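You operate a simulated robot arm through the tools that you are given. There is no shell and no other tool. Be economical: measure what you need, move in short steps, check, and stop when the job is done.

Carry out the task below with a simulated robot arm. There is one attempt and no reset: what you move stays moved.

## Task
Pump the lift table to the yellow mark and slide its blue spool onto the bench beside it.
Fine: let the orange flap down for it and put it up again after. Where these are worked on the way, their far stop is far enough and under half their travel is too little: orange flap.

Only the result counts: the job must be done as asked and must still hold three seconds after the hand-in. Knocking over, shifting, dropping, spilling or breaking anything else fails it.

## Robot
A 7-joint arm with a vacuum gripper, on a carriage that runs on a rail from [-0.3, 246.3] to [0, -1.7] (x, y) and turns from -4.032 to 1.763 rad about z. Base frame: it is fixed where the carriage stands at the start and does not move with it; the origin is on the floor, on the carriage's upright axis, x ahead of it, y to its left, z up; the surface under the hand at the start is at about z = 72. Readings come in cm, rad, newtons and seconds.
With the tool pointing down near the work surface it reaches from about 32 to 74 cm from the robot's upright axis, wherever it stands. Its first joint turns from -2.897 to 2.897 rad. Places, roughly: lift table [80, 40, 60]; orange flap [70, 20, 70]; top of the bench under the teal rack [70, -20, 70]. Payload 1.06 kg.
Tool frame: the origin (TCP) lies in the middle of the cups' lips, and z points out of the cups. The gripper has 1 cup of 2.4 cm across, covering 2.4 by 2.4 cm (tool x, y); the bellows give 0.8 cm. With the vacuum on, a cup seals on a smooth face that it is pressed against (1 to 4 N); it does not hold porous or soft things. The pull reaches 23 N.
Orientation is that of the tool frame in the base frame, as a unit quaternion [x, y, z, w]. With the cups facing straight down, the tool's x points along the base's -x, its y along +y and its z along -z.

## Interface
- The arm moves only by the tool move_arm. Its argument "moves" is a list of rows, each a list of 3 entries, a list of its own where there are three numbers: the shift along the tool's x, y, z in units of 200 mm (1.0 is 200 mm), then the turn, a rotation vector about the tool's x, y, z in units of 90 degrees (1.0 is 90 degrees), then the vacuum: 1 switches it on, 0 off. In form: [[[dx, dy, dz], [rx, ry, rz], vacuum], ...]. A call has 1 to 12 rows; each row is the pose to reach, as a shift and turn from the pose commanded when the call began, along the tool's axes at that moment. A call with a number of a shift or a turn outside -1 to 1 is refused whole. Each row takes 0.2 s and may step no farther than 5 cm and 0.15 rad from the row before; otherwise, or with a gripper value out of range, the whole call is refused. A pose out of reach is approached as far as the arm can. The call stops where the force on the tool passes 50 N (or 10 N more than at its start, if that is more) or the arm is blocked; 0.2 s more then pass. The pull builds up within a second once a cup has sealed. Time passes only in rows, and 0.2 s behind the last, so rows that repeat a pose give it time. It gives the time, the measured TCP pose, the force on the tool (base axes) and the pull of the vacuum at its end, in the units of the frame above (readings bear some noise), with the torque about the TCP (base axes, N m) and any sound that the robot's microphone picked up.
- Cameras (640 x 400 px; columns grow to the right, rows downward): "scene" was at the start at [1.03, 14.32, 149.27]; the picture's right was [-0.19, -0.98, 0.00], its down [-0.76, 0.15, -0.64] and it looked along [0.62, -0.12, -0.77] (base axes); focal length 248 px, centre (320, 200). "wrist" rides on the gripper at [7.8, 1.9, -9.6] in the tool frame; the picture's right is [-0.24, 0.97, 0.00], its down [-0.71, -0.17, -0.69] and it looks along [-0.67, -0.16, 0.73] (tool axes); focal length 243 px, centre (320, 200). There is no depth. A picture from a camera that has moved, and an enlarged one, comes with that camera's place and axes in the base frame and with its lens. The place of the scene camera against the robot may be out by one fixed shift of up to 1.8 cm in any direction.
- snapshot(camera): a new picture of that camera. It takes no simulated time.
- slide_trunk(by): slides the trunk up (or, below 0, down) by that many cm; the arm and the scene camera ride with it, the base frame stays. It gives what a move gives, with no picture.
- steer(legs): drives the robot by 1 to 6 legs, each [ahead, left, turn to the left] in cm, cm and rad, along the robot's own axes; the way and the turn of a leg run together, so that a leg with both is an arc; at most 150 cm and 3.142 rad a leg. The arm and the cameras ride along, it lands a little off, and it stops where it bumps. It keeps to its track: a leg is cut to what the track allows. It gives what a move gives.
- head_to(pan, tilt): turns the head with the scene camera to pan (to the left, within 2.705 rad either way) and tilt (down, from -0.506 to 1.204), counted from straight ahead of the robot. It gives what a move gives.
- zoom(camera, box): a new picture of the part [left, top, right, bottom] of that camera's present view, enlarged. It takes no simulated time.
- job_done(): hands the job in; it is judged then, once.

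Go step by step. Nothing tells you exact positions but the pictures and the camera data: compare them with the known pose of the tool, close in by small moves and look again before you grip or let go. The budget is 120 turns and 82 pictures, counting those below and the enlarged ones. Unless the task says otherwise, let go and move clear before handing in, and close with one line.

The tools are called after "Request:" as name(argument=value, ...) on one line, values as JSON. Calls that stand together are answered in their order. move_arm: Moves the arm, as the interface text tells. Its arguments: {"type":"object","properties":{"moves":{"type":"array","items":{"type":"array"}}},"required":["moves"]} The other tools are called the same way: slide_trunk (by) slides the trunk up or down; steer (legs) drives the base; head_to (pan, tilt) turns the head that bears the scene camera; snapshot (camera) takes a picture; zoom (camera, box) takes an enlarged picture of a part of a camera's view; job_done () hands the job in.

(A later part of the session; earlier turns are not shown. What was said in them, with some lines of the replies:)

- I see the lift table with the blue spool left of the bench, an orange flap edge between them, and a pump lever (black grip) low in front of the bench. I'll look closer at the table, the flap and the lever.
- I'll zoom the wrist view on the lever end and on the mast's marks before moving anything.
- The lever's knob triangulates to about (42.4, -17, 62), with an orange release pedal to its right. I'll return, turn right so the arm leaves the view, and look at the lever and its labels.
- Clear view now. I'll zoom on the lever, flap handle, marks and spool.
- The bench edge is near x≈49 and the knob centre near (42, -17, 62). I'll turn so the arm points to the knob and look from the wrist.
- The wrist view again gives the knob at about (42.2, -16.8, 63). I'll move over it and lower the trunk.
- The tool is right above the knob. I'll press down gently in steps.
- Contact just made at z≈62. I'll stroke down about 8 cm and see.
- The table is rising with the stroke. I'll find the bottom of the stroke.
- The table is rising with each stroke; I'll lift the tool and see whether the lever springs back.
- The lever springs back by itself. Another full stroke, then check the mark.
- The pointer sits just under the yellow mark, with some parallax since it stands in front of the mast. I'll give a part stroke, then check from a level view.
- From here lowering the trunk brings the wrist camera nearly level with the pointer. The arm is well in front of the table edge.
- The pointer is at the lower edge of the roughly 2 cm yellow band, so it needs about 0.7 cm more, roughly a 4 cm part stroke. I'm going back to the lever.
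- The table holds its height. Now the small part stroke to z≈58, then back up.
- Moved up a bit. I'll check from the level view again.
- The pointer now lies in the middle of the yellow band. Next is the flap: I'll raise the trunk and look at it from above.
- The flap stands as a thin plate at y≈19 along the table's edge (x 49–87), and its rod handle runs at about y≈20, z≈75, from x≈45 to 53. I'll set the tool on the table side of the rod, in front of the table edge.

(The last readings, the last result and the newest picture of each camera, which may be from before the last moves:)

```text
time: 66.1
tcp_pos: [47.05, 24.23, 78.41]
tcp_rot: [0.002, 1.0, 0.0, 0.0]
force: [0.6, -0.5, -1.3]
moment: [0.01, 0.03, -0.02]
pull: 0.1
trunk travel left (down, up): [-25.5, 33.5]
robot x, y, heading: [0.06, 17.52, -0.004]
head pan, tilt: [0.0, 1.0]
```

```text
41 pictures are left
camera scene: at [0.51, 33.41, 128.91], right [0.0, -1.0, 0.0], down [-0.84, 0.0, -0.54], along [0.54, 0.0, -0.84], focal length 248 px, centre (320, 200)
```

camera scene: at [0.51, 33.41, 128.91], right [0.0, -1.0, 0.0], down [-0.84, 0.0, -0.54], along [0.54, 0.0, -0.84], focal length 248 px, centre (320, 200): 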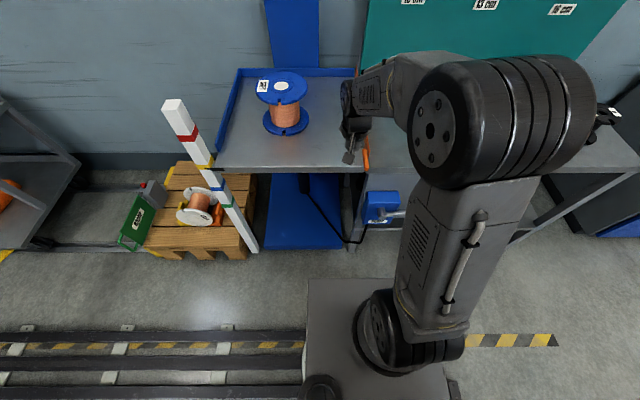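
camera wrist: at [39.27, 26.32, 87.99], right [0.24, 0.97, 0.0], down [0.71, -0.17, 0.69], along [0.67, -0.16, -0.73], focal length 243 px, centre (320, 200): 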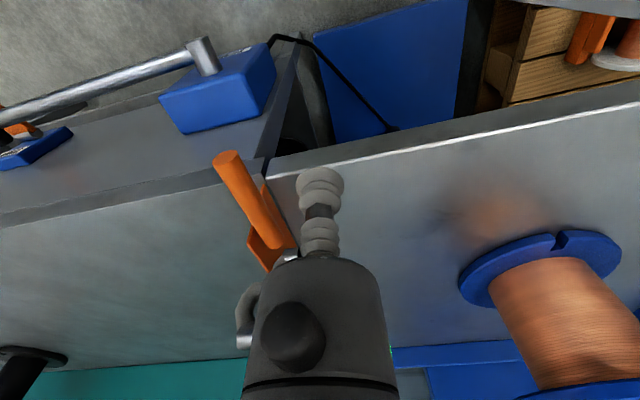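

The rod tip is at (45, 20, 77) and the flap's top is at about z 79. I'll lower 4 cm and push the rod toward the bench.

Request:
slide_trunk(by=-4)

Request:
move_arm(moves=[[[0, -0.05, 0], [0, 0, 0], 0], [[0, -0.1, 0], [0, 0, 0], 0], [[0, -0.15, 0], [0, 0, 0], 0], [[0, -0.2, 0], [0, 0, 0], 0], [[0, -0.25, 0], [0, 0, 0], 0], [[0, -0.3, 0], [0, 0, 0], 0], [[0, -0.35, 0], [0, 0, 0], 0]])

Request:
snapshot(camera="wrist")

```text
time: 67.0
tcp_pos: [47.02, 24.28, 74.31]
tcp_rot: [0.002, 1.0, -0.001, 0.0]
force: [-0.1, 0.1, 0.3]
moment: [0.0, -0.01, 0.02]
pull: 0.0
trunk travel left (down, up): [-21.5, 37.5]
robot x, y, heading: [-0.09, 17.75, 0.002]
head pan, tilt: [0.0, 1.0]
```

```text
time: 68.6
tcp_pos: [47.04, 17.2, 74.28]
tcp_rot: [0.002, 1.0, 0.001, 0.0]
force: [-0.5, -0.5, -0.8]
moment: [-0.02, 0.01, 0.01]
pull: 0.0
trunk travel left (down, up): [-21.5, 37.5]
robot x, y, heading: [0.04, 17.82, -0.007]
head pan, tilt: [0.0, 1.0]
```

```text
40 pictures are left
camera wrist: at [39.19, 19.28, 83.95], right [0.24, 0.97, 0.0], down [0.71, -0.17, 0.69], along [0.67, -0.16, -0.73], focal length 243 px, centre (320, 200)
```

wrist: 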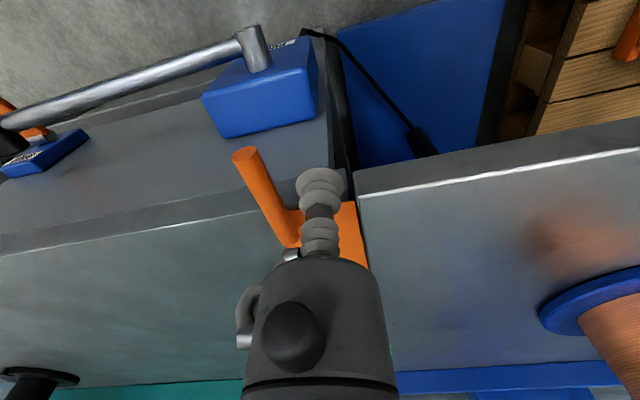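

The flap seems to have come over. I'll raise the tool and inspect.

Request:
slide_trunk(by=20)

Request:
snapshot(camera="wrist")

Request:
zoom(camera="wrist", box=[250, 50, 410, 290])

```text
time: 70.7
tcp_pos: [47.03, 17.3, 94.29]
tcp_rot: [0.001, 1.0, 0.0, 0.0]
force: [0.1, 0.6, 0.8]
moment: [0.01, -0.01, 0.0]
pull: 0.0
trunk travel left (down, up): [-41.5, 17.5]
robot x, y, heading: [0.24, 17.98, -0.005]
head pan, tilt: [0.0, 1.0]
```

```text
39 pictures are left
camera wrist: at [39.2, 19.3, 103.95], right [0.24, 0.97, 0.0], down [0.71, -0.17, 0.69], along [0.67, -0.16, -0.73], focal length 243 px, centre (320, 200)
```

wrist: 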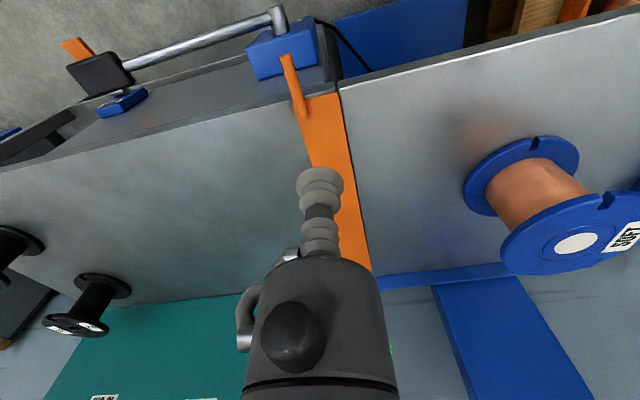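

```text
1.67 times, centred on (330, 170) of wrist
camera zoom: at [39.2, 19.3, 103.95], right [0.24, 0.97, 0.0], down [0.71, -0.17, 0.69], along [0.67, -0.16, -0.73], focal length 404 px, centre (303, 250)
```

zoom: 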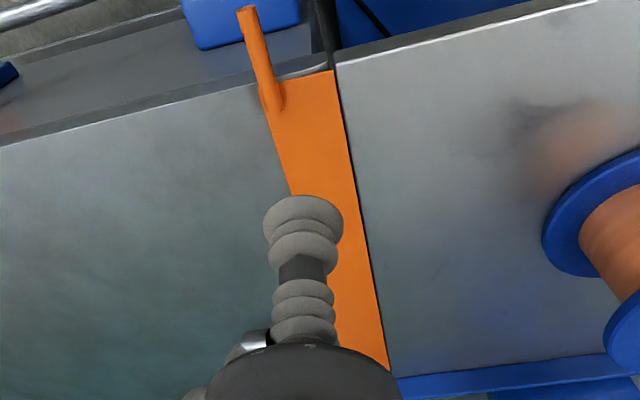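

The flap lies flat across the gap. The spool is around (71, 45) with its top at about z≈85 and a diameter of about 16 cm. I'll move along the rail to face it and look.

Request:
slide_trunk(by=6)

Request:
steer(legs=[[0, 28, 0]])

Request:
snapshot(camera="wrist")

Request:
snapshot(camera="scene")

```text
time: 71.7
tcp_pos: [46.94, 17.12, 100.36]
tcp_rot: [0.002, 1.0, 0.001, 0.0]
force: [0.3, 0.7, -0.3]
moment: [0.01, 0.04, -0.01]
pull: 0.0
trunk travel left (down, up): [-47.5, 11.5]
robot x, y, heading: [0.2, 17.53, 0.0]
head pan, tilt: [0.0, 1.0]
```

```text
time: 73.7
tcp_pos: [46.94, 45.09, 100.39]
tcp_rot: [0.001, 1.0, 0.001, 0.0]
force: [0.0, 0.2, -1.1]
moment: [0.0, 0.02, -0.02]
pull: 0.1
trunk travel left (down, up): [-47.5, 11.5]
robot x, y, heading: [0.46, 45.36, -0.006]
head pan, tilt: [0.0, 1.0]
```

```text
37 pictures are left
camera wrist: at [39.16, 47.29, 109.96], right [0.24, 0.97, 0.0], down [0.71, -0.17, 0.69], along [0.67, -0.16, -0.73], focal length 243 px, centre (320, 200)
```

wrist: 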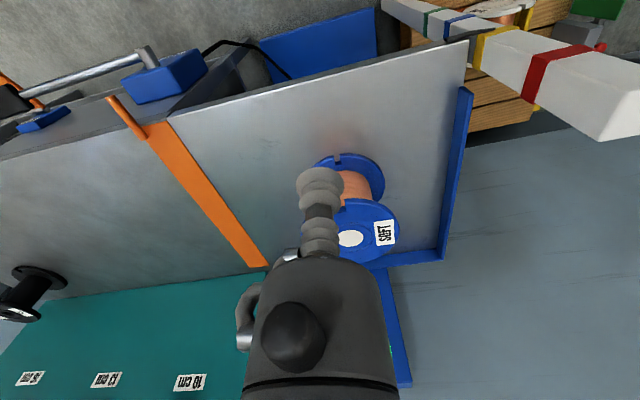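

```text
36 pictures are left
camera scene: at [0.46, 61.37, 150.9], right [0.0, -1.0, 0.0], down [-0.84, 0.0, -0.54], along [0.54, 0.0, -0.84], focal length 248 px, centre (320, 200)
```

scene: 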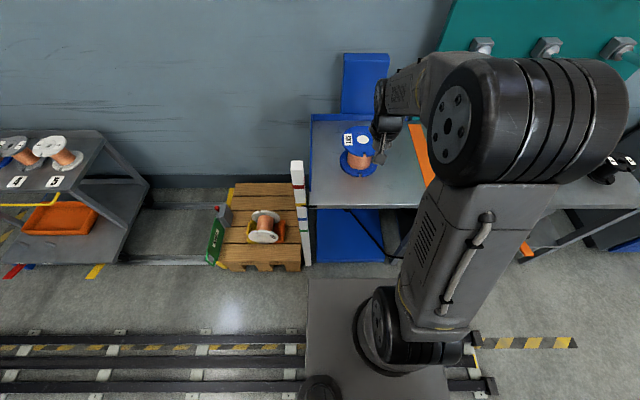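

The spool's top centre triangulates to (71.5, 44.6, 85.3). I'll take the smooth blue part on the bench-side of the centre, at about (70, 40), and go over it.

Request:
move_arm(moves=[[[-0.2, -0.05, 0], [0, 0, 0], 0], [[-0.4, -0.1, 0], [0, 0, 0], 0], [[-0.6, -0.15, 0], [0, 0, 0], 0], [[-0.8, -0.2, 0], [0, 0, 0], 0], [[-1.0, -0.26, 0], [0, 0, 0], 0]])

Request:
move_arm(moves=[[[-0.153, 0, 0.1], [0, 0, 0], 0], [[-0.153, 0, 0.3], [0, 0, 0], 0], [[-0.153, 0, 0.5], [0, 0, 0], 0]])

Request:
snapshot(camera="wrist")

```text
time: 74.9
tcp_pos: [66.99, 40.02, 100.48]
tcp_rot: [0.0, 1.0, 0.0, -0.001]
force: [-0.4, 0.4, 0.7]
moment: [0.02, -0.01, 0.02]
pull: 0.1
trunk travel left (down, up): [-47.5, 11.5]
robot x, y, heading: [0.09, 45.64, -0.001]
head pan, tilt: [0.0, 1.0]
```

```text
time: 75.7
tcp_pos: [70.09, 39.88, 90.34]
tcp_rot: [0.001, 1.0, 0.0, 0.001]
force: [0.1, 1.2, -0.5]
moment: [-0.02, -0.02, 0.0]
pull: 0.2
trunk travel left (down, up): [-47.5, 11.5]
robot x, y, heading: [0.06, 45.5, 0.003]
head pan, tilt: [0.0, 1.0]
```

```text
35 pictures are left
camera wrist: at [62.29, 41.95, 99.9], right [0.24, 0.97, 0.0], down [0.71, -0.17, 0.69], along [0.67, -0.16, -0.73], focal length 243 px, centre (320, 200)
```

wrist: 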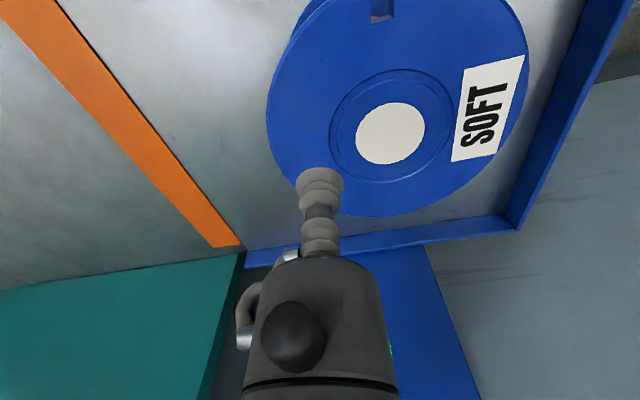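

The landing point is just at the raised ring, so I'll shift 0.6 cm toward the bench and descend with the vacuum on.

Request:
move_arm(moves=[[[0, -0.03, 0.1], [0, 0, 0], 1], [[0, -0.03, 0.2], [0, 0, 0], 1], [[0, -0.03, 0.235], [0, 0, 0], 1], [[0, -0.03, 0.25], [0, 0, 0], 1], [[0, -0.03, 0.26], [0, 0, 0], 1], [[0, -0.03, 0.27], [0, 0, 0], 1], [[0, -0.03, 0.27], [0, 0, 0], 1]])

```text
time: 77.3
tcp_pos: [70.06, 39.23, 85.15]
tcp_rot: [0.002, 1.0, 0.001, 0.001]
force: [-2.8, -5.8, 18.1]
moment: [0.06, 0.0, 0.22]
pull: 23.3
trunk travel left (down, up): [-47.5, 11.5]
robot x, y, heading: [-0.02, 45.43, -0.003]
head pan, tilt: [0.0, 1.0]
```

Sealed with full pull, though pressed a bit hard. I'll ease up in small steps to feel the weight.

Request:
move_arm(moves=[[[0, 0, -0.015], [0, 0, 0], 1], [[0, 0, -0.015], [0, 0, 0], 1], [[0, 0, -0.015], [0, 0, 0], 1]])

Request:
move_arm(moves=[[[0, 0, -0.015], [0, 0, 0], 1], [[0, 0, -0.03], [0, 0, 0], 1], [[0, 0, -0.03], [0, 0, 0], 1]])

```text
time: 78.1
tcp_pos: [69.89, 39.24, 85.13]
tcp_rot: [0.002, 1.0, 0.0, -0.001]
force: [0.2, -7.9, 0.0]
moment: [0.02, -0.08, -0.08]
pull: 23.4
trunk travel left (down, up): [-47.5, 11.5]
robot x, y, heading: [0.14, 45.62, 0.001]
head pan, tilt: [0.0, 1.0]
```

```text
time: 78.9
tcp_pos: [70.04, 39.52, 85.7]
tcp_rot: [0.001, 1.0, 0.001, -0.001]
force: [1.0, 2.7, -0.4]
moment: [-0.01, -0.01, 0.02]
pull: 23.0
trunk travel left (down, up): [-47.5, 11.5]
robot x, y, heading: [0.1, 45.6, 0.001]
head pan, tilt: [0.0, 1.0]
```

Request:
move_arm(moves=[[[0, 0, -0.02], [0, 0, 0], 1], [[0, 0, -0.04], [0, 0, 0], 1], [[0, 0, -0.04], [0, 0, 0], 1]])

Request:
snapshot(camera="wrist")

```text
time: 79.7
tcp_pos: [70.04, 39.33, 86.54]
tcp_rot: [0.001, 1.0, 0.001, -0.001]
force: [0.0, 1.5, -15.5]
moment: [-0.07, 0.03, 0.01]
pull: 22.8
trunk travel left (down, up): [-47.5, 11.5]
robot x, y, heading: [-0.03, 45.54, -0.002]
head pan, tilt: [0.0, 1.0]
```

```text
34 pictures are left
camera wrist: at [62.29, 41.42, 96.17], right [0.24, 0.97, 0.0], down [0.71, -0.17, 0.68], along [0.66, -0.16, -0.73], focal length 243 px, centre (320, 200)
```

wrist: 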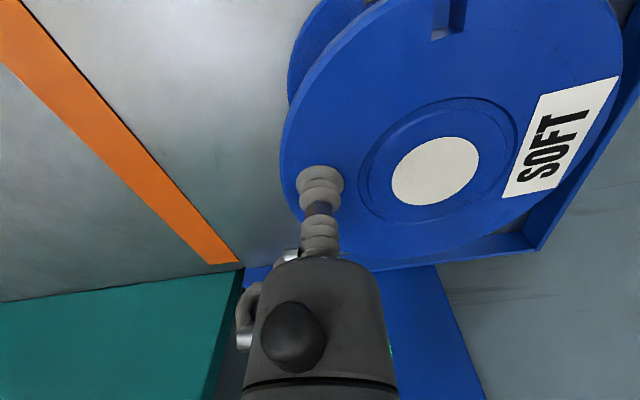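

The spool is too heavy to lift (one edge already takes 15 N), so it must slide. I'll ease down to a slight lift and slide it a little with the carriage.

Request:
move_arm(moves=[[[0, 0, 0.03], [0, 0, 0], 1], [[0, 0, 0.03], [0, 0, 0], 1]])

Request:
move_arm(moves=[[[0, -0.02, 0], [0, 0, 0], 1], [[0, -0.05, 0], [0, 0, 0], 1], [[0, -0.1, 0], [0, 0, 0], 1], [[0, -0.15, 0], [0, 0, 0], 1], [[0, -0.2, 0], [0, 0, 0], 1]])

Request:
snapshot(camera="wrist")

```text
time: 80.3
tcp_pos: [70.05, 39.31, 86.01]
tcp_rot: [0.002, 1.0, 0.001, 0.0]
force: [0.8, -5.1, -7.7]
moment: [0.03, 0.1, -0.02]
pull: 22.7
trunk travel left (down, up): [-47.5, 11.5]
robot x, y, heading: [-0.08, 45.69, -0.004]
head pan, tilt: [0.0, 1.0]
```

```text
time: 81.5
tcp_pos: [70.03, 35.47, 86.01]
tcp_rot: [0.0, 1.0, 0.001, 0.0]
force: [0.5, -0.6, 0.2]
moment: [0.03, 0.0, -0.03]
pull: 0.1
trunk travel left (down, up): [-47.5, 11.5]
robot x, y, heading: [-0.25, 45.96, -0.005]
head pan, tilt: [0.0, 1.0]
```

```text
33 pictures are left
camera wrist: at [62.21, 37.42, 95.74], right [0.24, 0.97, 0.0], down [0.71, -0.17, 0.69], along [0.67, -0.16, -0.73], focal length 243 px, centre (320, 200)
```

wrist: 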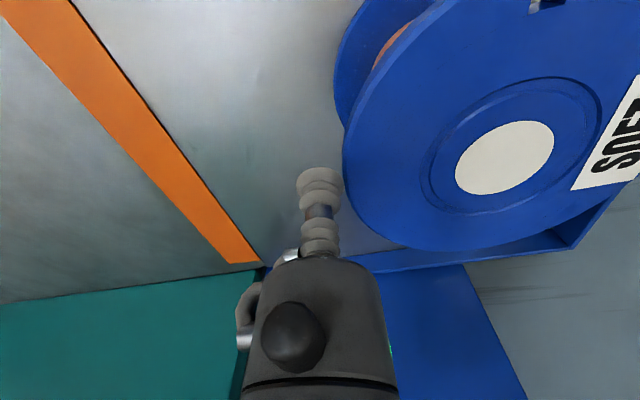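

The seal gave way under the sideways drag and the spool stayed at about (71.3, 44.7). I'll push it from the far side with the gripper body instead: rise, drive left and set the tool down between the spool and the left rim.

Request:
move_arm(moves=[[[0, 0, -0.15], [0, 0, 0], 0], [[0, 0, -0.35], [0, 0, 0], 0]])

Request:
steer(legs=[[0, 14, 0]])

Request:
move_arm(moves=[[[-0.065, 0.2, 0], [0, 0, 0], 0], [[-0.065, 0.43, 0], [0, 0, 0], 0]])

Request:
snapshot(camera="wrist")

```text
time: 82.1
tcp_pos: [70.0, 35.44, 93.1]
tcp_rot: [0.001, 1.0, 0.0, 0.0]
force: [-0.1, 0.6, -0.8]
moment: [-0.02, -0.02, 0.0]
pull: 0.0
trunk travel left (down, up): [-47.5, 11.5]
robot x, y, heading: [-0.14, 45.31, 0.001]
head pan, tilt: [0.0, 1.0]
```

```text
time: 83.4
tcp_pos: [70.01, 49.5, 93.04]
tcp_rot: [0.002, 1.0, 0.0, 0.0]
force: [0.0, 0.6, 0.5]
moment: [0.01, 0.0, 0.01]
pull: 0.2
trunk travel left (down, up): [-47.5, 11.5]
robot x, y, heading: [-0.25, 59.4, -0.003]
head pan, tilt: [0.0, 1.0]
```

```text
time: 84.0
tcp_pos: [71.36, 57.9, 92.89]
tcp_rot: [0.001, 1.0, 0.0, 0.0]
force: [-0.3, -0.4, -0.5]
moment: [-0.01, 0.01, 0.0]
pull: 0.1
trunk travel left (down, up): [-47.5, 11.5]
robot x, y, heading: [-0.13, 59.11, 0.0]
head pan, tilt: [0.0, 1.0]
```

```text
32 pictures are left
camera wrist: at [63.51, 60.11, 102.56], right [0.24, 0.97, 0.0], down [0.71, -0.17, 0.69], along [0.67, -0.16, -0.73], focal length 243 px, centre (320, 200)
```

wrist: 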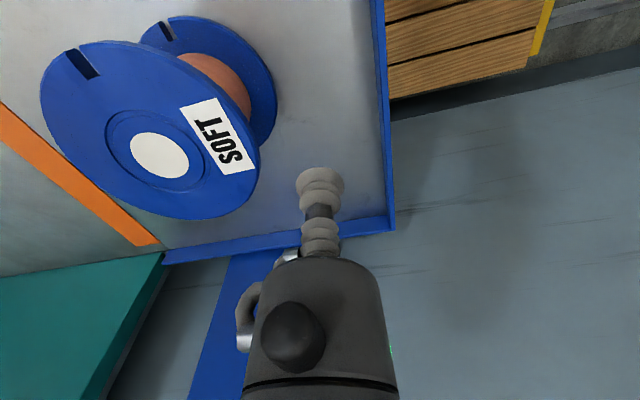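

The spool centre reads (71.6, 44.3) and there is enough room at its far side. I'll lower the tool to z≈77.5 and make contact gently.

Request:
move_arm(moves=[[[-0.01, 0, 0.2], [0, 0, 0], 0], [[-0.01, 0, 0.4], [0, 0, 0], 0], [[-0.01, 0, 0.6], [0, 0, 0], 0], [[-0.01, 0, 0.77], [0, 0, 0], 0]])

Request:
move_arm(moves=[[[0, -0.04, 0], [0, 0, 0], 0], [[0, -0.08, 0], [0, 0, 0], 0], [[0, -0.12, 0], [0, 0, 0], 0], [[0, -0.16, 0], [0, 0, 0], 0], [[0, -0.2, 0], [0, 0, 0], 0], [[0, -0.24, 0], [0, 0, 0], 0]])

Request:
snapshot(camera="wrist")

```text
time: 85.0
tcp_pos: [71.51, 58.03, 77.61]
tcp_rot: [0.002, 1.0, 0.0, 0.0]
force: [0.4, -0.1, 0.1]
moment: [0.0, 0.02, 0.0]
pull: 0.1
trunk travel left (down, up): [-47.5, 11.5]
robot x, y, heading: [-0.28, 59.84, -0.009]
head pan, tilt: [0.0, 1.0]
```

```text
time: 86.4
tcp_pos: [71.48, 53.3, 77.71]
tcp_rot: [0.001, 1.0, 0.0, 0.0]
force: [0.6, 6.1, 0.0]
moment: [-0.37, 0.01, -0.03]
pull: 0.1
trunk travel left (down, up): [-47.5, 11.5]
robot x, y, heading: [-0.27, 59.74, -0.006]
head pan, tilt: [0.0, 1.0]
```

```text
31 pictures are left
camera wrist: at [63.68, 55.32, 87.27], right [0.24, 0.97, 0.0], down [0.71, -0.17, 0.69], along [0.67, -0.16, -0.73], focal length 243 px, centre (320, 200)
```

wrist: 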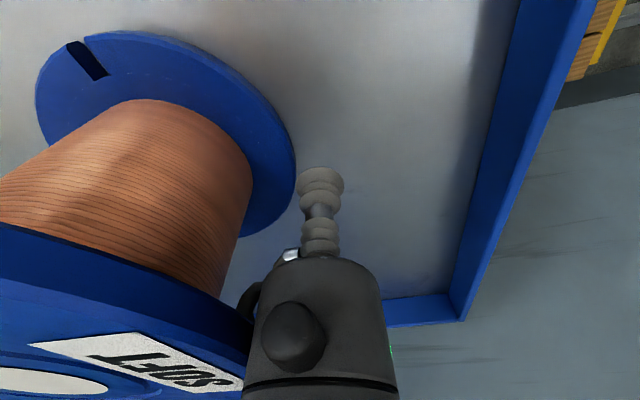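

Contact with about 6 N at the top flange and no tipping. I'll push on with the carriage.

Request:
steer(legs=[[0, -8, 0]])

Request:
snapshot(camera="wrist")

Request:
snapshot(camera="scene")

```text
time: 87.5
tcp_pos: [71.36, 45.29, 77.68]
tcp_rot: [0.002, 1.0, -0.001, 0.001]
force: [-0.5, -0.4, -0.3]
moment: [-0.01, -0.02, 0.02]
pull: 0.1
trunk travel left (down, up): [-47.5, 11.5]
robot x, y, heading: [-0.35, 51.54, -0.003]
head pan, tilt: [0.0, 1.0]
```

```text
30 pictures are left
camera wrist: at [63.68, 47.26, 87.25], right [0.24, 0.97, 0.0], down [0.71, -0.17, 0.69], along [0.67, -0.16, -0.73], focal length 243 px, centre (320, 200)
```

wrist: 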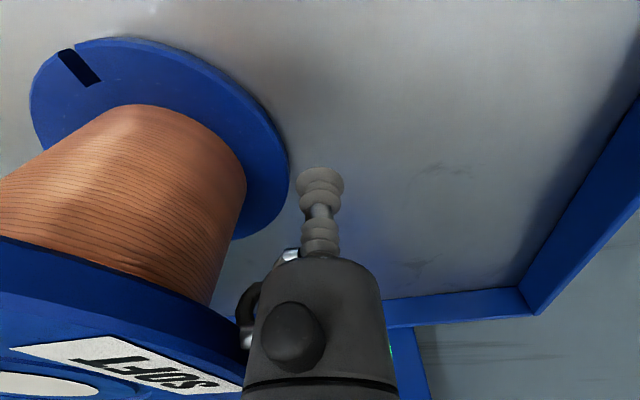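

```text
29 pictures are left
camera scene: at [0.48, 67.44, 150.9], right [0.0, -1.0, 0.0], down [-0.84, 0.0, -0.54], along [0.54, 0.0, -0.84], focal length 248 px, centre (320, 200)
```

scene: 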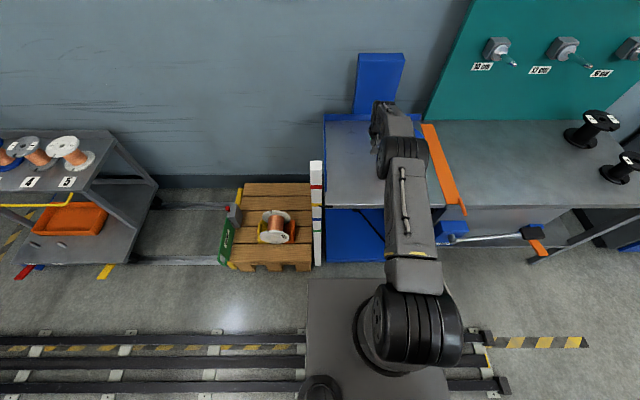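

Sliding straight. Next 8 cm, bringing the edge near the flap.

Request:
steer(legs=[[0, -8, 0]])

Request:
snapshot(camera="wrist")

```text
time: 88.5
tcp_pos: [71.47, 37.06, 77.65]
tcp_rot: [0.003, 1.0, -0.001, 0.0]
force: [-0.8, 0.9, -0.3]
moment: [-0.01, -0.01, 0.0]
pull: 0.1
trunk travel left (down, up): [-47.5, 11.5]
robot x, y, heading: [-0.67, 43.7, -0.005]
head pan, tilt: [0.0, 1.0]
```

```text
28 pictures are left
camera wrist: at [63.68, 39.2, 87.24], right [0.24, 0.97, 0.0], down [0.71, -0.17, 0.68], along [0.66, -0.17, -0.73], focal length 243 px, centre (320, 200)
```

wrist: 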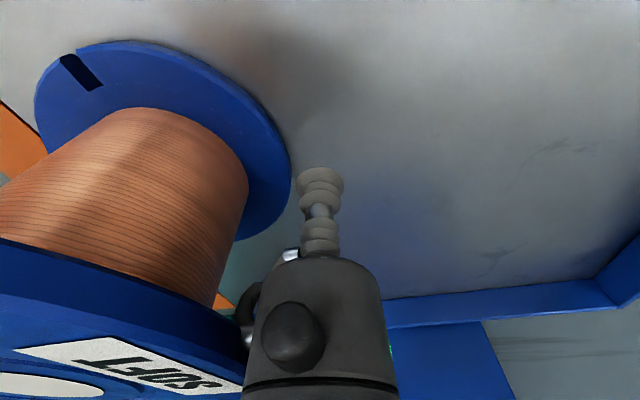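

The leading edge is now at the flap. I'll cross the joint slowly with the arm.

Request:
move_arm(moves=[[[0, -0.03, 0], [0, 0, 0], 0], [[0, -0.06, 0], [0, 0, 0], 0], [[0, -0.09, 0], [0, 0, 0], 0], [[0, -0.12, 0], [0, 0, 0], 0], [[0, -0.15, 0], [0, 0, 0], 0], [[0, -0.18, 0], [0, 0, 0], 0], [[0, -0.21, 0], [0, 0, 0], 0], [[0, -0.24, 0], [0, 0, 0], 0]])

Request:
snapshot(camera="wrist")

```text
time: 90.3
tcp_pos: [71.35, 32.37, 77.64]
tcp_rot: [0.002, 1.0, -0.001, 0.001]
force: [-0.1, 6.6, 1.3]
moment: [-0.5, -0.02, -0.03]
pull: 0.0
trunk travel left (down, up): [-47.5, 11.5]
robot x, y, heading: [0.04, 43.61, -0.005]
head pan, tilt: [0.0, 1.0]
```

```text
27 pictures are left
camera wrist: at [63.63, 34.38, 87.27], right [0.24, 0.97, 0.0], down [0.71, -0.17, 0.68], along [0.66, -0.17, -0.73], focal length 243 px, centre (320, 200)
```

wrist: 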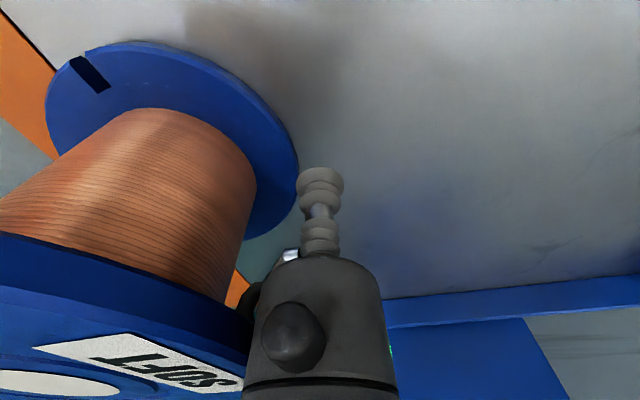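

It rides over the flap smoothly with 6.6 N. Continuing with the carriage.

Request:
steer(legs=[[0, -6, 0]])

Request:
steer(legs=[[0, -6, 0]])

Request:
snapshot(camera="wrist")

Request:
snapshot(camera="scene")

```text
time: 91.3
tcp_pos: [71.41, 26.28, 77.66]
tcp_rot: [0.004, 1.0, 0.0, 0.0]
force: [0.2, -0.2, 0.7]
moment: [0.01, 0.0, -0.03]
pull: 0.0
trunk travel left (down, up): [-47.5, 11.5]
robot x, y, heading: [-0.05, 37.54, -0.005]
head pan, tilt: [0.0, 1.0]
```

```text
time: 92.3
tcp_pos: [71.39, 20.25, 77.67]
tcp_rot: [0.004, 1.0, -0.001, 0.0]
force: [-0.4, 0.8, 0.0]
moment: [0.0, 0.02, 0.01]
pull: 0.1
trunk travel left (down, up): [-47.5, 11.5]
robot x, y, heading: [0.32, 32.0, -0.003]
head pan, tilt: [0.0, 1.0]
```

```text
26 pictures are left
camera wrist: at [63.64, 22.3, 87.26], right [0.24, 0.97, 0.0], down [0.71, -0.18, 0.69], along [0.66, -0.17, -0.73], focal length 243 px, centre (320, 200)
```

wrist: 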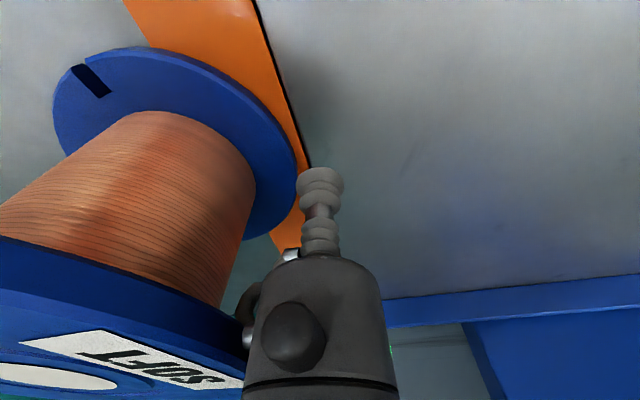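

```text
25 pictures are left
camera scene: at [0.54, 47.59, 150.91], right [-0.01, -1.0, 0.0], down [-0.84, 0.01, -0.54], along [0.54, 0.0, -0.84], focal length 248 px, centre (320, 200)
```

scene: 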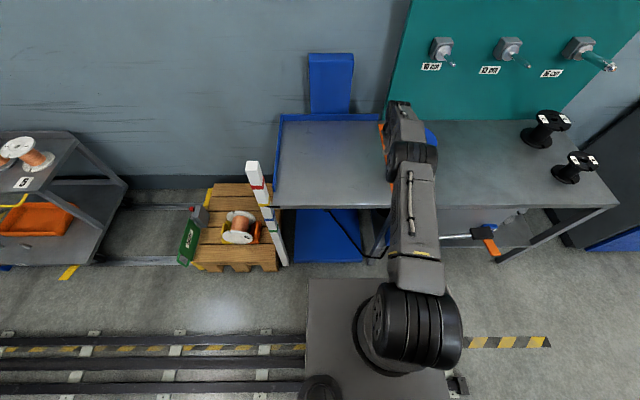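

The spool is crossing onto the bench. About 13 cm more puts it clear of the flap's swing.

Request:
steer(legs=[[0, -7, 0]])

Request:
steer(legs=[[0, -6.5, 0]])

Request:
snapshot(camera="wrist")

```text
time: 93.3
tcp_pos: [71.49, 13.22, 77.58]
tcp_rot: [0.004, 1.0, -0.002, 0.0]
force: [0.0, -0.4, -0.5]
moment: [0.01, -0.03, -0.02]
pull: 0.1
trunk travel left (down, up): [-47.5, 11.5]
robot x, y, heading: [-0.23, 24.79, -0.008]
head pan, tilt: [0.0, 1.0]
```

```text
time: 94.3
tcp_pos: [71.42, 6.56, 77.68]
tcp_rot: [0.004, 1.0, -0.002, 0.0]
force: [-0.5, 0.4, 0.0]
moment: [0.0, 0.01, -0.01]
pull: 0.1
trunk travel left (down, up): [-47.5, 11.5]
robot x, y, heading: [0.06, 18.48, -0.005]
head pan, tilt: [0.0, 1.0]
```

```text
24 pictures are left
camera wrist: at [63.64, 8.74, 87.25], right [0.24, 0.97, 0.0], down [0.71, -0.18, 0.69], along [0.66, -0.17, -0.73], focal length 243 px, centre (320, 200)
```

wrist: 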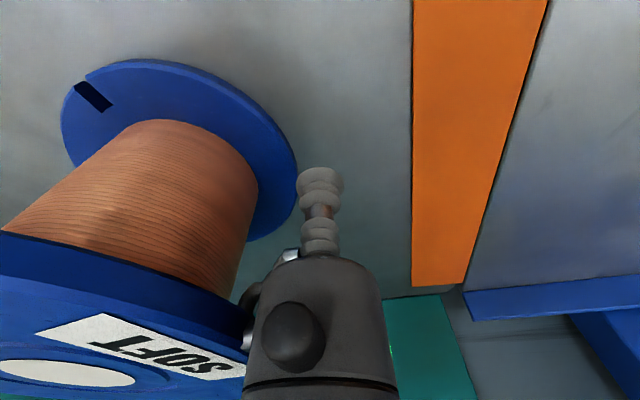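

The spool stands on the bench with its edge at about y≈4, and the flap lies at y≈12.5–19. I'll back off, rise and retract, then look at the flap's rod.

Request:
move_arm(moves=[[[0, 0.06, 0], [0, 0, 0], 0], [[0, 0.12, -0.05], [0, 0, 0], 0], [[0, 0.15, -0.25], [0, 0, 0], 0], [[0, 0.15, -0.45], [0, 0, 0], 0], [[0, 0.15, -0.65], [0, 0, 0], 0], [[0, 0.15, -0.85], [0, 0, 0], 0], [[0.2, 0.15, -0.85], [0, 0, 0], 0], [[0.4, 0.15, -0.85], [0, 0, 0], 0], [[0.6, 0.15, -0.85], [0, 0, 0], 0], [[0.8, 0.15, -0.85], [0, 0, 0], 0], [[1.0, 0.15, -0.85], [0, 0, 0], 0]])

Request:
snapshot(camera="wrist")

Request:
snapshot(camera="scene")

```text
time: 96.7
tcp_pos: [51.3, 9.85, 94.67]
tcp_rot: [0.006, 1.0, -0.002, 0.0]
force: [-0.4, -0.8, -0.4]
moment: [0.01, -0.02, 0.02]
pull: 0.0
trunk travel left (down, up): [-47.5, 11.5]
robot x, y, heading: [0.1, 18.28, -0.004]
head pan, tilt: [0.0, 1.0]
```

```text
23 pictures are left
camera wrist: at [43.56, 12.09, 104.26], right [0.24, 0.97, 0.0], down [0.71, -0.18, 0.69], along [0.66, -0.17, -0.73], focal length 243 px, centre (320, 200)
```

wrist: 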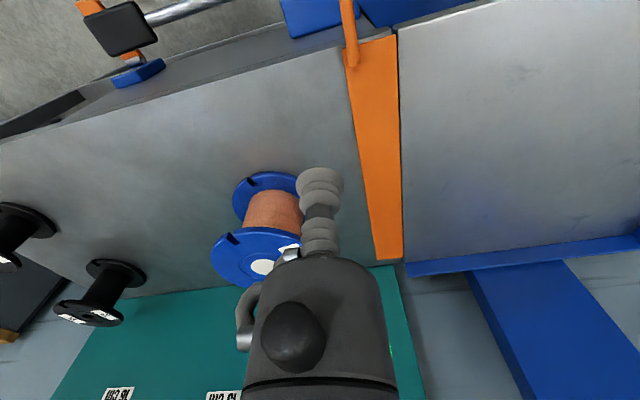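

```text
22 pictures are left
camera scene: at [0.58, 34.17, 150.9], right [-0.01, -1.0, 0.0], down [-0.84, 0.01, -0.54], along [0.54, 0.0, -0.84], focal length 248 px, centre (320, 200)
```

scene: 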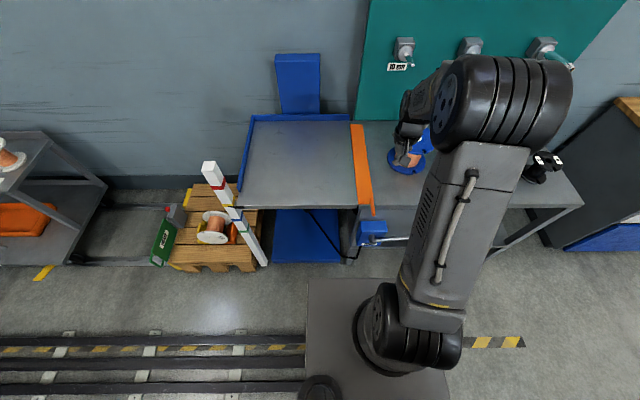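

The spool stands on the bench well clear. The rod lies at about y≈14, z≈73, poking out in front of the bench at x 45–49. I'll tilt the tool 35° so its tip can slip under the rod from the bench side.

Request:
move_arm(moves=[[[0.06, -0.03, 0], [-0.078, 0, 0], 0], [[0.12, -0.06, 0], [-0.156, 0, 0], 0], [[0.18, -0.1, 0], [-0.234, 0, 0], 0], [[0.23, -0.13, 0], [-0.312, 0, 0], 0], [[0.265, -0.15, 0], [-0.389, 0, 0], 0]])

Request:
slide_trunk(by=-16)

Request:
snapshot(camera="wrist")

Request:
snapshot(camera="scene")

```text
time: 97.9
tcp_pos: [46.23, 6.95, 94.75]
tcp_rot: [0.003, 0.954, 0.3, 0.001]
force: [-0.3, 1.2, 0.4]
moment: [-0.03, 0.04, 0.0]
pull: 0.1
trunk travel left (down, up): [-47.5, 11.5]
robot x, y, heading: [-0.06, 18.32, -0.007]
head pan, tilt: [0.0, 1.0]
```

```text
time: 99.7
tcp_pos: [46.18, 7.05, 78.73]
tcp_rot: [0.004, 0.954, 0.299, 0.001]
force: [0.3, -0.1, -1.0]
moment: [-0.02, -0.01, -0.03]
pull: 0.1
trunk travel left (down, up): [-31.5, 27.5]
robot x, y, heading: [0.45, 18.68, -0.009]
head pan, tilt: [0.0, 1.0]
```

```text
21 pictures are left
camera wrist: at [38.25, 3.22, 87.66], right [0.24, 0.8, 0.55], down [0.7, -0.54, 0.46], along [0.67, 0.28, -0.69], focal length 243 px, centre (320, 200)
```

wrist: 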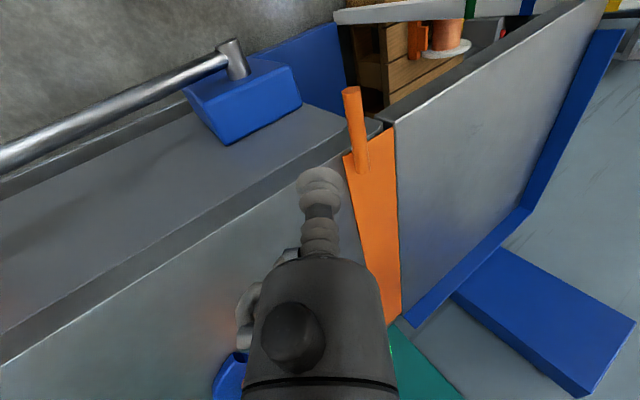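

```text
20 pictures are left
camera scene: at [0.57, 34.16, 134.91], right [-0.01, -1.0, 0.0], down [-0.84, 0.01, -0.54], along [0.54, 0.0, -0.84], focal length 248 px, centre (320, 200)
```

scene: 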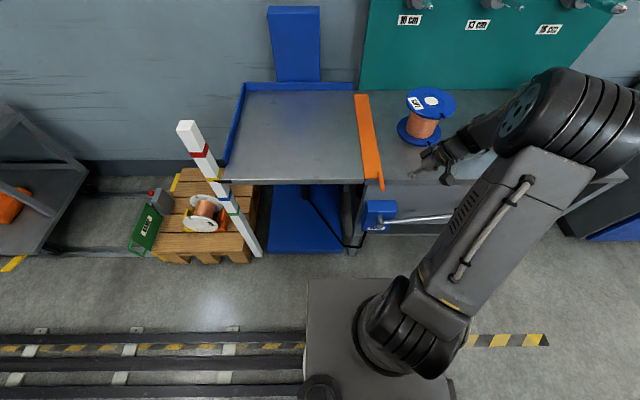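

The geometry is confirmed: the rod tip is at (44.9, 14.1, 73.2). I'll lower to z≈69 in front of the bench, then move in under the rod.

Request:
slide_trunk(by=-9.7)

Request:
snapshot(camera="wrist")

```text
time: 101.0
tcp_pos: [46.07, 6.97, 69.12]
tcp_rot: [0.005, 0.954, 0.299, 0.001]
force: [-0.4, 0.5, 0.0]
moment: [0.0, 0.0, 0.0]
pull: 0.0
trunk travel left (down, up): [-21.8, 37.2]
robot x, y, heading: [0.31, 18.28, -0.01]
head pan, tilt: [0.0, 1.0]
```

```text
19 pictures are left
camera wrist: at [38.25, 3.22, 77.96], right [0.24, 0.8, 0.55], down [0.7, -0.54, 0.46], along [0.67, 0.28, -0.69], focal length 243 px, centre (320, 200)
```

wrist: 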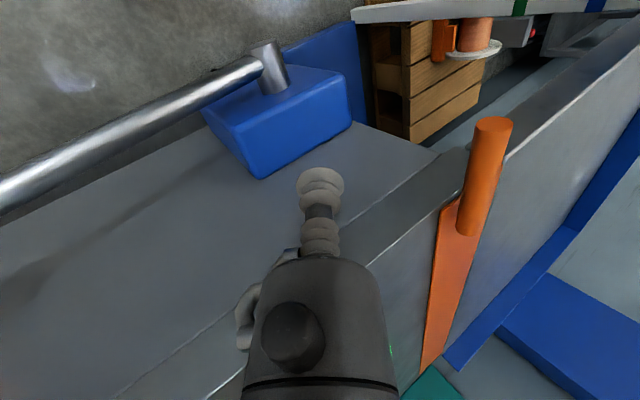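

Clear of the bench edge. Now moving in under the rod and lifting along the arc to about 30°.

Request:
move_arm(moves=[[[0, 0.079, 0.062], [0, 0, 0], 0], [[0, 0.182, 0.133], [0, 0, 0], 0], [[0, 0.269, 0.14], [0, 0, 0], 0], [[0, 0.33, 0.122], [0, 0, 0], 0], [[0, 0.382, 0.091], [0, 0, 0], 0], [[0, 0.439, 0.063], [0, 0, 0], 0]])

Request:
snapshot(camera="wrist")

```text
time: 102.4
tcp_pos: [46.22, 14.93, 72.87]
tcp_rot: [0.005, 0.954, 0.299, 0.0]
force: [-2.7, -1.9, -1.4]
moment: [0.04, -0.07, -0.04]
pull: 0.0
trunk travel left (down, up): [-21.8, 37.2]
robot x, y, heading: [-0.17, 18.81, -0.008]
head pan, tilt: [0.0, 1.0]
```

```text
18 pictures are left
camera wrist: at [38.31, 11.15, 81.93], right [0.24, 0.8, 0.55], down [0.7, -0.54, 0.46], along [0.67, 0.28, -0.69], focal length 243 px, centre (320, 200)
```

wrist: 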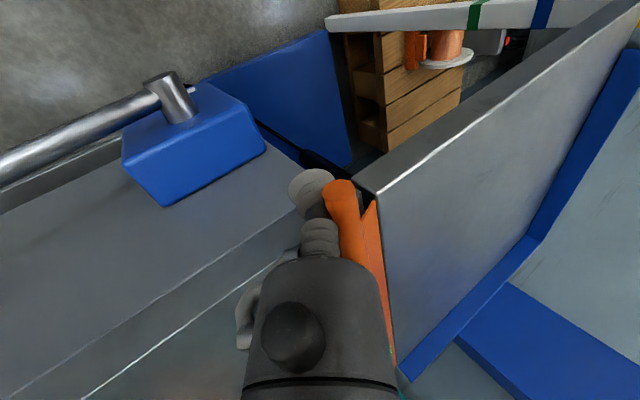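

The rod rests on the tool's neck and the flap is coming up. I'll carry on along the arc to upright.

Request:
move_arm(moves=[[[0, 0.0725, -0.01], [0, 0, 0], 0], [[0, 0.14, -0.0115], [0, 0, 0], 0], [[0, 0.19, 0.006], [0, 0, 0], 0], [[0, 0.231, 0.0275], [0, 0, 0], 0], [[0, 0.25, 0.04], [0, 0, 0], 0]])

Request:
snapshot(camera="wrist")

```text
time: 103.6
tcp_pos: [46.32, 19.45, 75.17]
tcp_rot: [0.004, 0.954, 0.3, 0.002]
force: [-1.2, 0.5, 1.3]
moment: [-0.01, -0.03, -0.04]
pull: 0.1
trunk travel left (down, up): [-21.8, 37.2]
robot x, y, heading: [-0.09, 18.06, -0.011]
head pan, tilt: [0.0, 1.0]
```

```text
17 pictures are left
camera wrist: at [38.37, 15.75, 84.17], right [0.24, 0.8, 0.56], down [0.7, -0.54, 0.46], along [0.67, 0.28, -0.69], focal length 243 px, centre (320, 200)
```

wrist: 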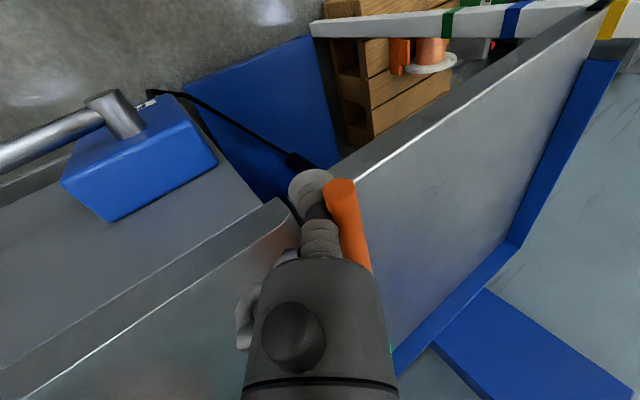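

Nearly upright. A little more push with attention to the force.

Request:
move_arm(moves=[[[0, 0.012, 0.009], [0, 0, 0], 0], [[0, 0.024, 0.017], [0, 0, 0], 0], [[0, 0.036, 0.025], [0, 0, 0], 0], [[0, 0.045, 0.032], [0, 0, 0], 0]])

```text
time: 104.6
tcp_pos: [46.36, 20.17, 75.06]
tcp_rot: [0.006, 0.954, 0.299, 0.002]
force: [-0.1, -17.5, -11.8]
moment: [0.49, 0.0, -0.01]
pull: 0.1
trunk travel left (down, up): [-21.8, 37.2]
robot x, y, heading: [0.34, 18.2, -0.008]
head pan, tilt: [0.0, 1.0]
```

The stop is reached at about 20 N. I'll back off and look whether the flap stays up.

Request:
move_arm(moves=[[[0, -0.05, 0], [0, 0, 0], 0], [[0, -0.15, 0.05], [0, 0, 0], 0], [[0, -0.3, 0.15], [0, 0, 0], 0]])

Request:
snapshot(camera="wrist")

```text
time: 105.4
tcp_pos: [46.08, 17.34, 69.23]
tcp_rot: [0.004, 0.954, 0.299, 0.001]
force: [0.7, 0.0, 0.4]
moment: [0.01, 0.0, 0.02]
pull: 0.0
trunk travel left (down, up): [-21.8, 37.2]
robot x, y, heading: [0.18, 18.8, -0.009]
head pan, tilt: [0.0, 1.0]
```

```text
16 pictures are left
camera wrist: at [38.23, 13.58, 78.26], right [0.24, 0.8, 0.55], down [0.7, -0.54, 0.46], along [0.67, 0.28, -0.69], focal length 243 px, centre (320, 200)
```

wrist: 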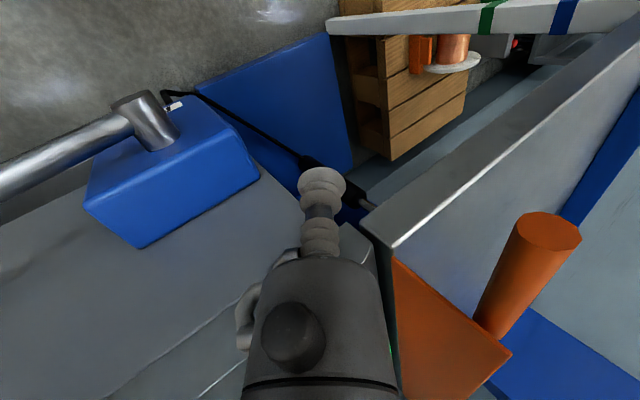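

The flap stays up. I'll move clear, raise the trunk and check everything.

Request:
move_arm(moves=[[[0.1, -0.1, -0.07], [0, 0, 0], 0], [[0.25, -0.205, -0.143], [0, 0, 0], 0]])

Request:
slide_trunk(by=28)

Request:
steer(legs=[[0, 0, -0.8]])

Request:
head_to(pan=0.9, tilt=1.0)

Request:
snapshot(camera="scene")

```text
time: 106.0
tcp_pos: [41.11, 12.37, 69.35]
tcp_rot: [0.004, 0.954, 0.299, 0.0]
force: [0.0, 0.2, -0.6]
moment: [0.02, 0.03, 0.04]
pull: 0.1
trunk travel left (down, up): [-21.8, 37.2]
robot x, y, heading: [-0.26, 18.74, -0.008]
head pan, tilt: [0.0, 1.0]
```

```text
time: 108.9
tcp_pos: [41.21, 12.22, 97.29]
tcp_rot: [0.003, 0.954, 0.299, 0.002]
force: [0.4, -0.1, -0.5]
moment: [0.02, 0.0, -0.04]
pull: 0.0
trunk travel left (down, up): [-49.8, 9.2]
robot x, y, heading: [-0.05, 18.14, -0.008]
head pan, tilt: [0.0, 1.0]
```

```text
time: 111.4
tcp_pos: [24.18, -15.28, 97.17]
tcp_rot: [0.376, 0.877, 0.275, 0.118]
force: [0.0, -0.5, 0.2]
moment: [0.0, 0.02, -0.02]
pull: 0.2
trunk travel left (down, up): [-49.8, 9.2]
robot x, y, heading: [0.11, 18.29, -0.807]
head pan, tilt: [0.0, 1.0]
```

```text
time: 112.6
tcp_pos: [24.15, -15.48, 97.23]
tcp_rot: [0.377, 0.877, 0.274, 0.118]
force: [0.4, 0.4, 0.3]
moment: [0.02, -0.02, 0.01]
pull: 0.0
trunk travel left (down, up): [-49.8, 9.2]
robot x, y, heading: [0.42, 18.16, -0.81]
head pan, tilt: [0.901, 1.0]
```

```text
15 pictures are left
camera scene: at [13.29, 34.43, 153.21], right [0.09, -1.0, 0.0], down [-0.84, -0.08, -0.54], along [0.54, 0.05, -0.84], focal length 248 px, centre (320, 200)
```

scene: 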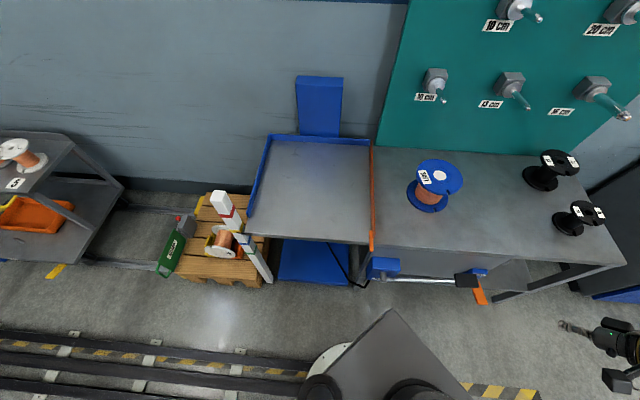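

Request:
zoom(camera="scene", box=[200, 180, 300, 280])

Request:
zoom(camera="scene", box=[340, 130, 480, 280])

```text
4.00 times, centred on (250, 230) of scene
camera zoom: at [13.29, 34.43, 153.21], right [0.09, -1.0, 0.0], down [-0.84, -0.08, -0.54], along [0.54, 0.05, -0.84], focal length 993 px, centre (600, 80)
```

zoom: 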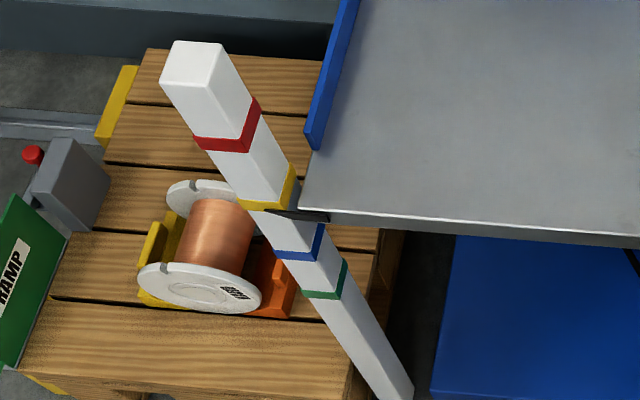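

```text
2.67 times, centred on (410, 205) of scene
camera zoom: at [13.29, 34.43, 153.21], right [0.09, -1.0, 0.0], down [-0.84, -0.08, -0.54], along [0.54, 0.05, -0.84], focal length 662 px, centre (80, 187)
```

zoom: 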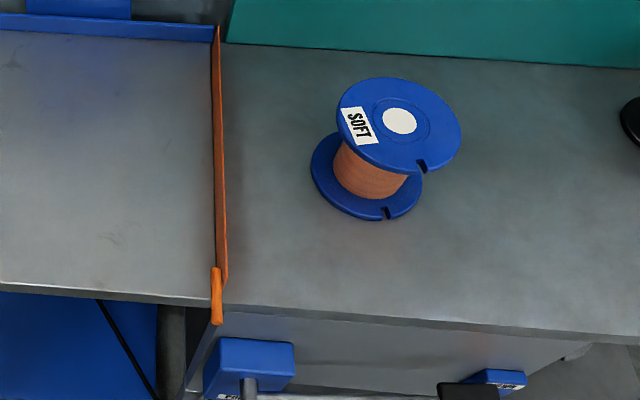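

The pointer reads at the yellow mark, consistent with the level check. The spool stands upright on the bench, the flap is up, nothing else has moved and the arm is clear, so I'm handing in.

Request:
job_done()

```text
The job is handed in.
```

The lift table is pumped to the yellow mark, the blue spool stands on the bench beside it, and the orange flap is back up.
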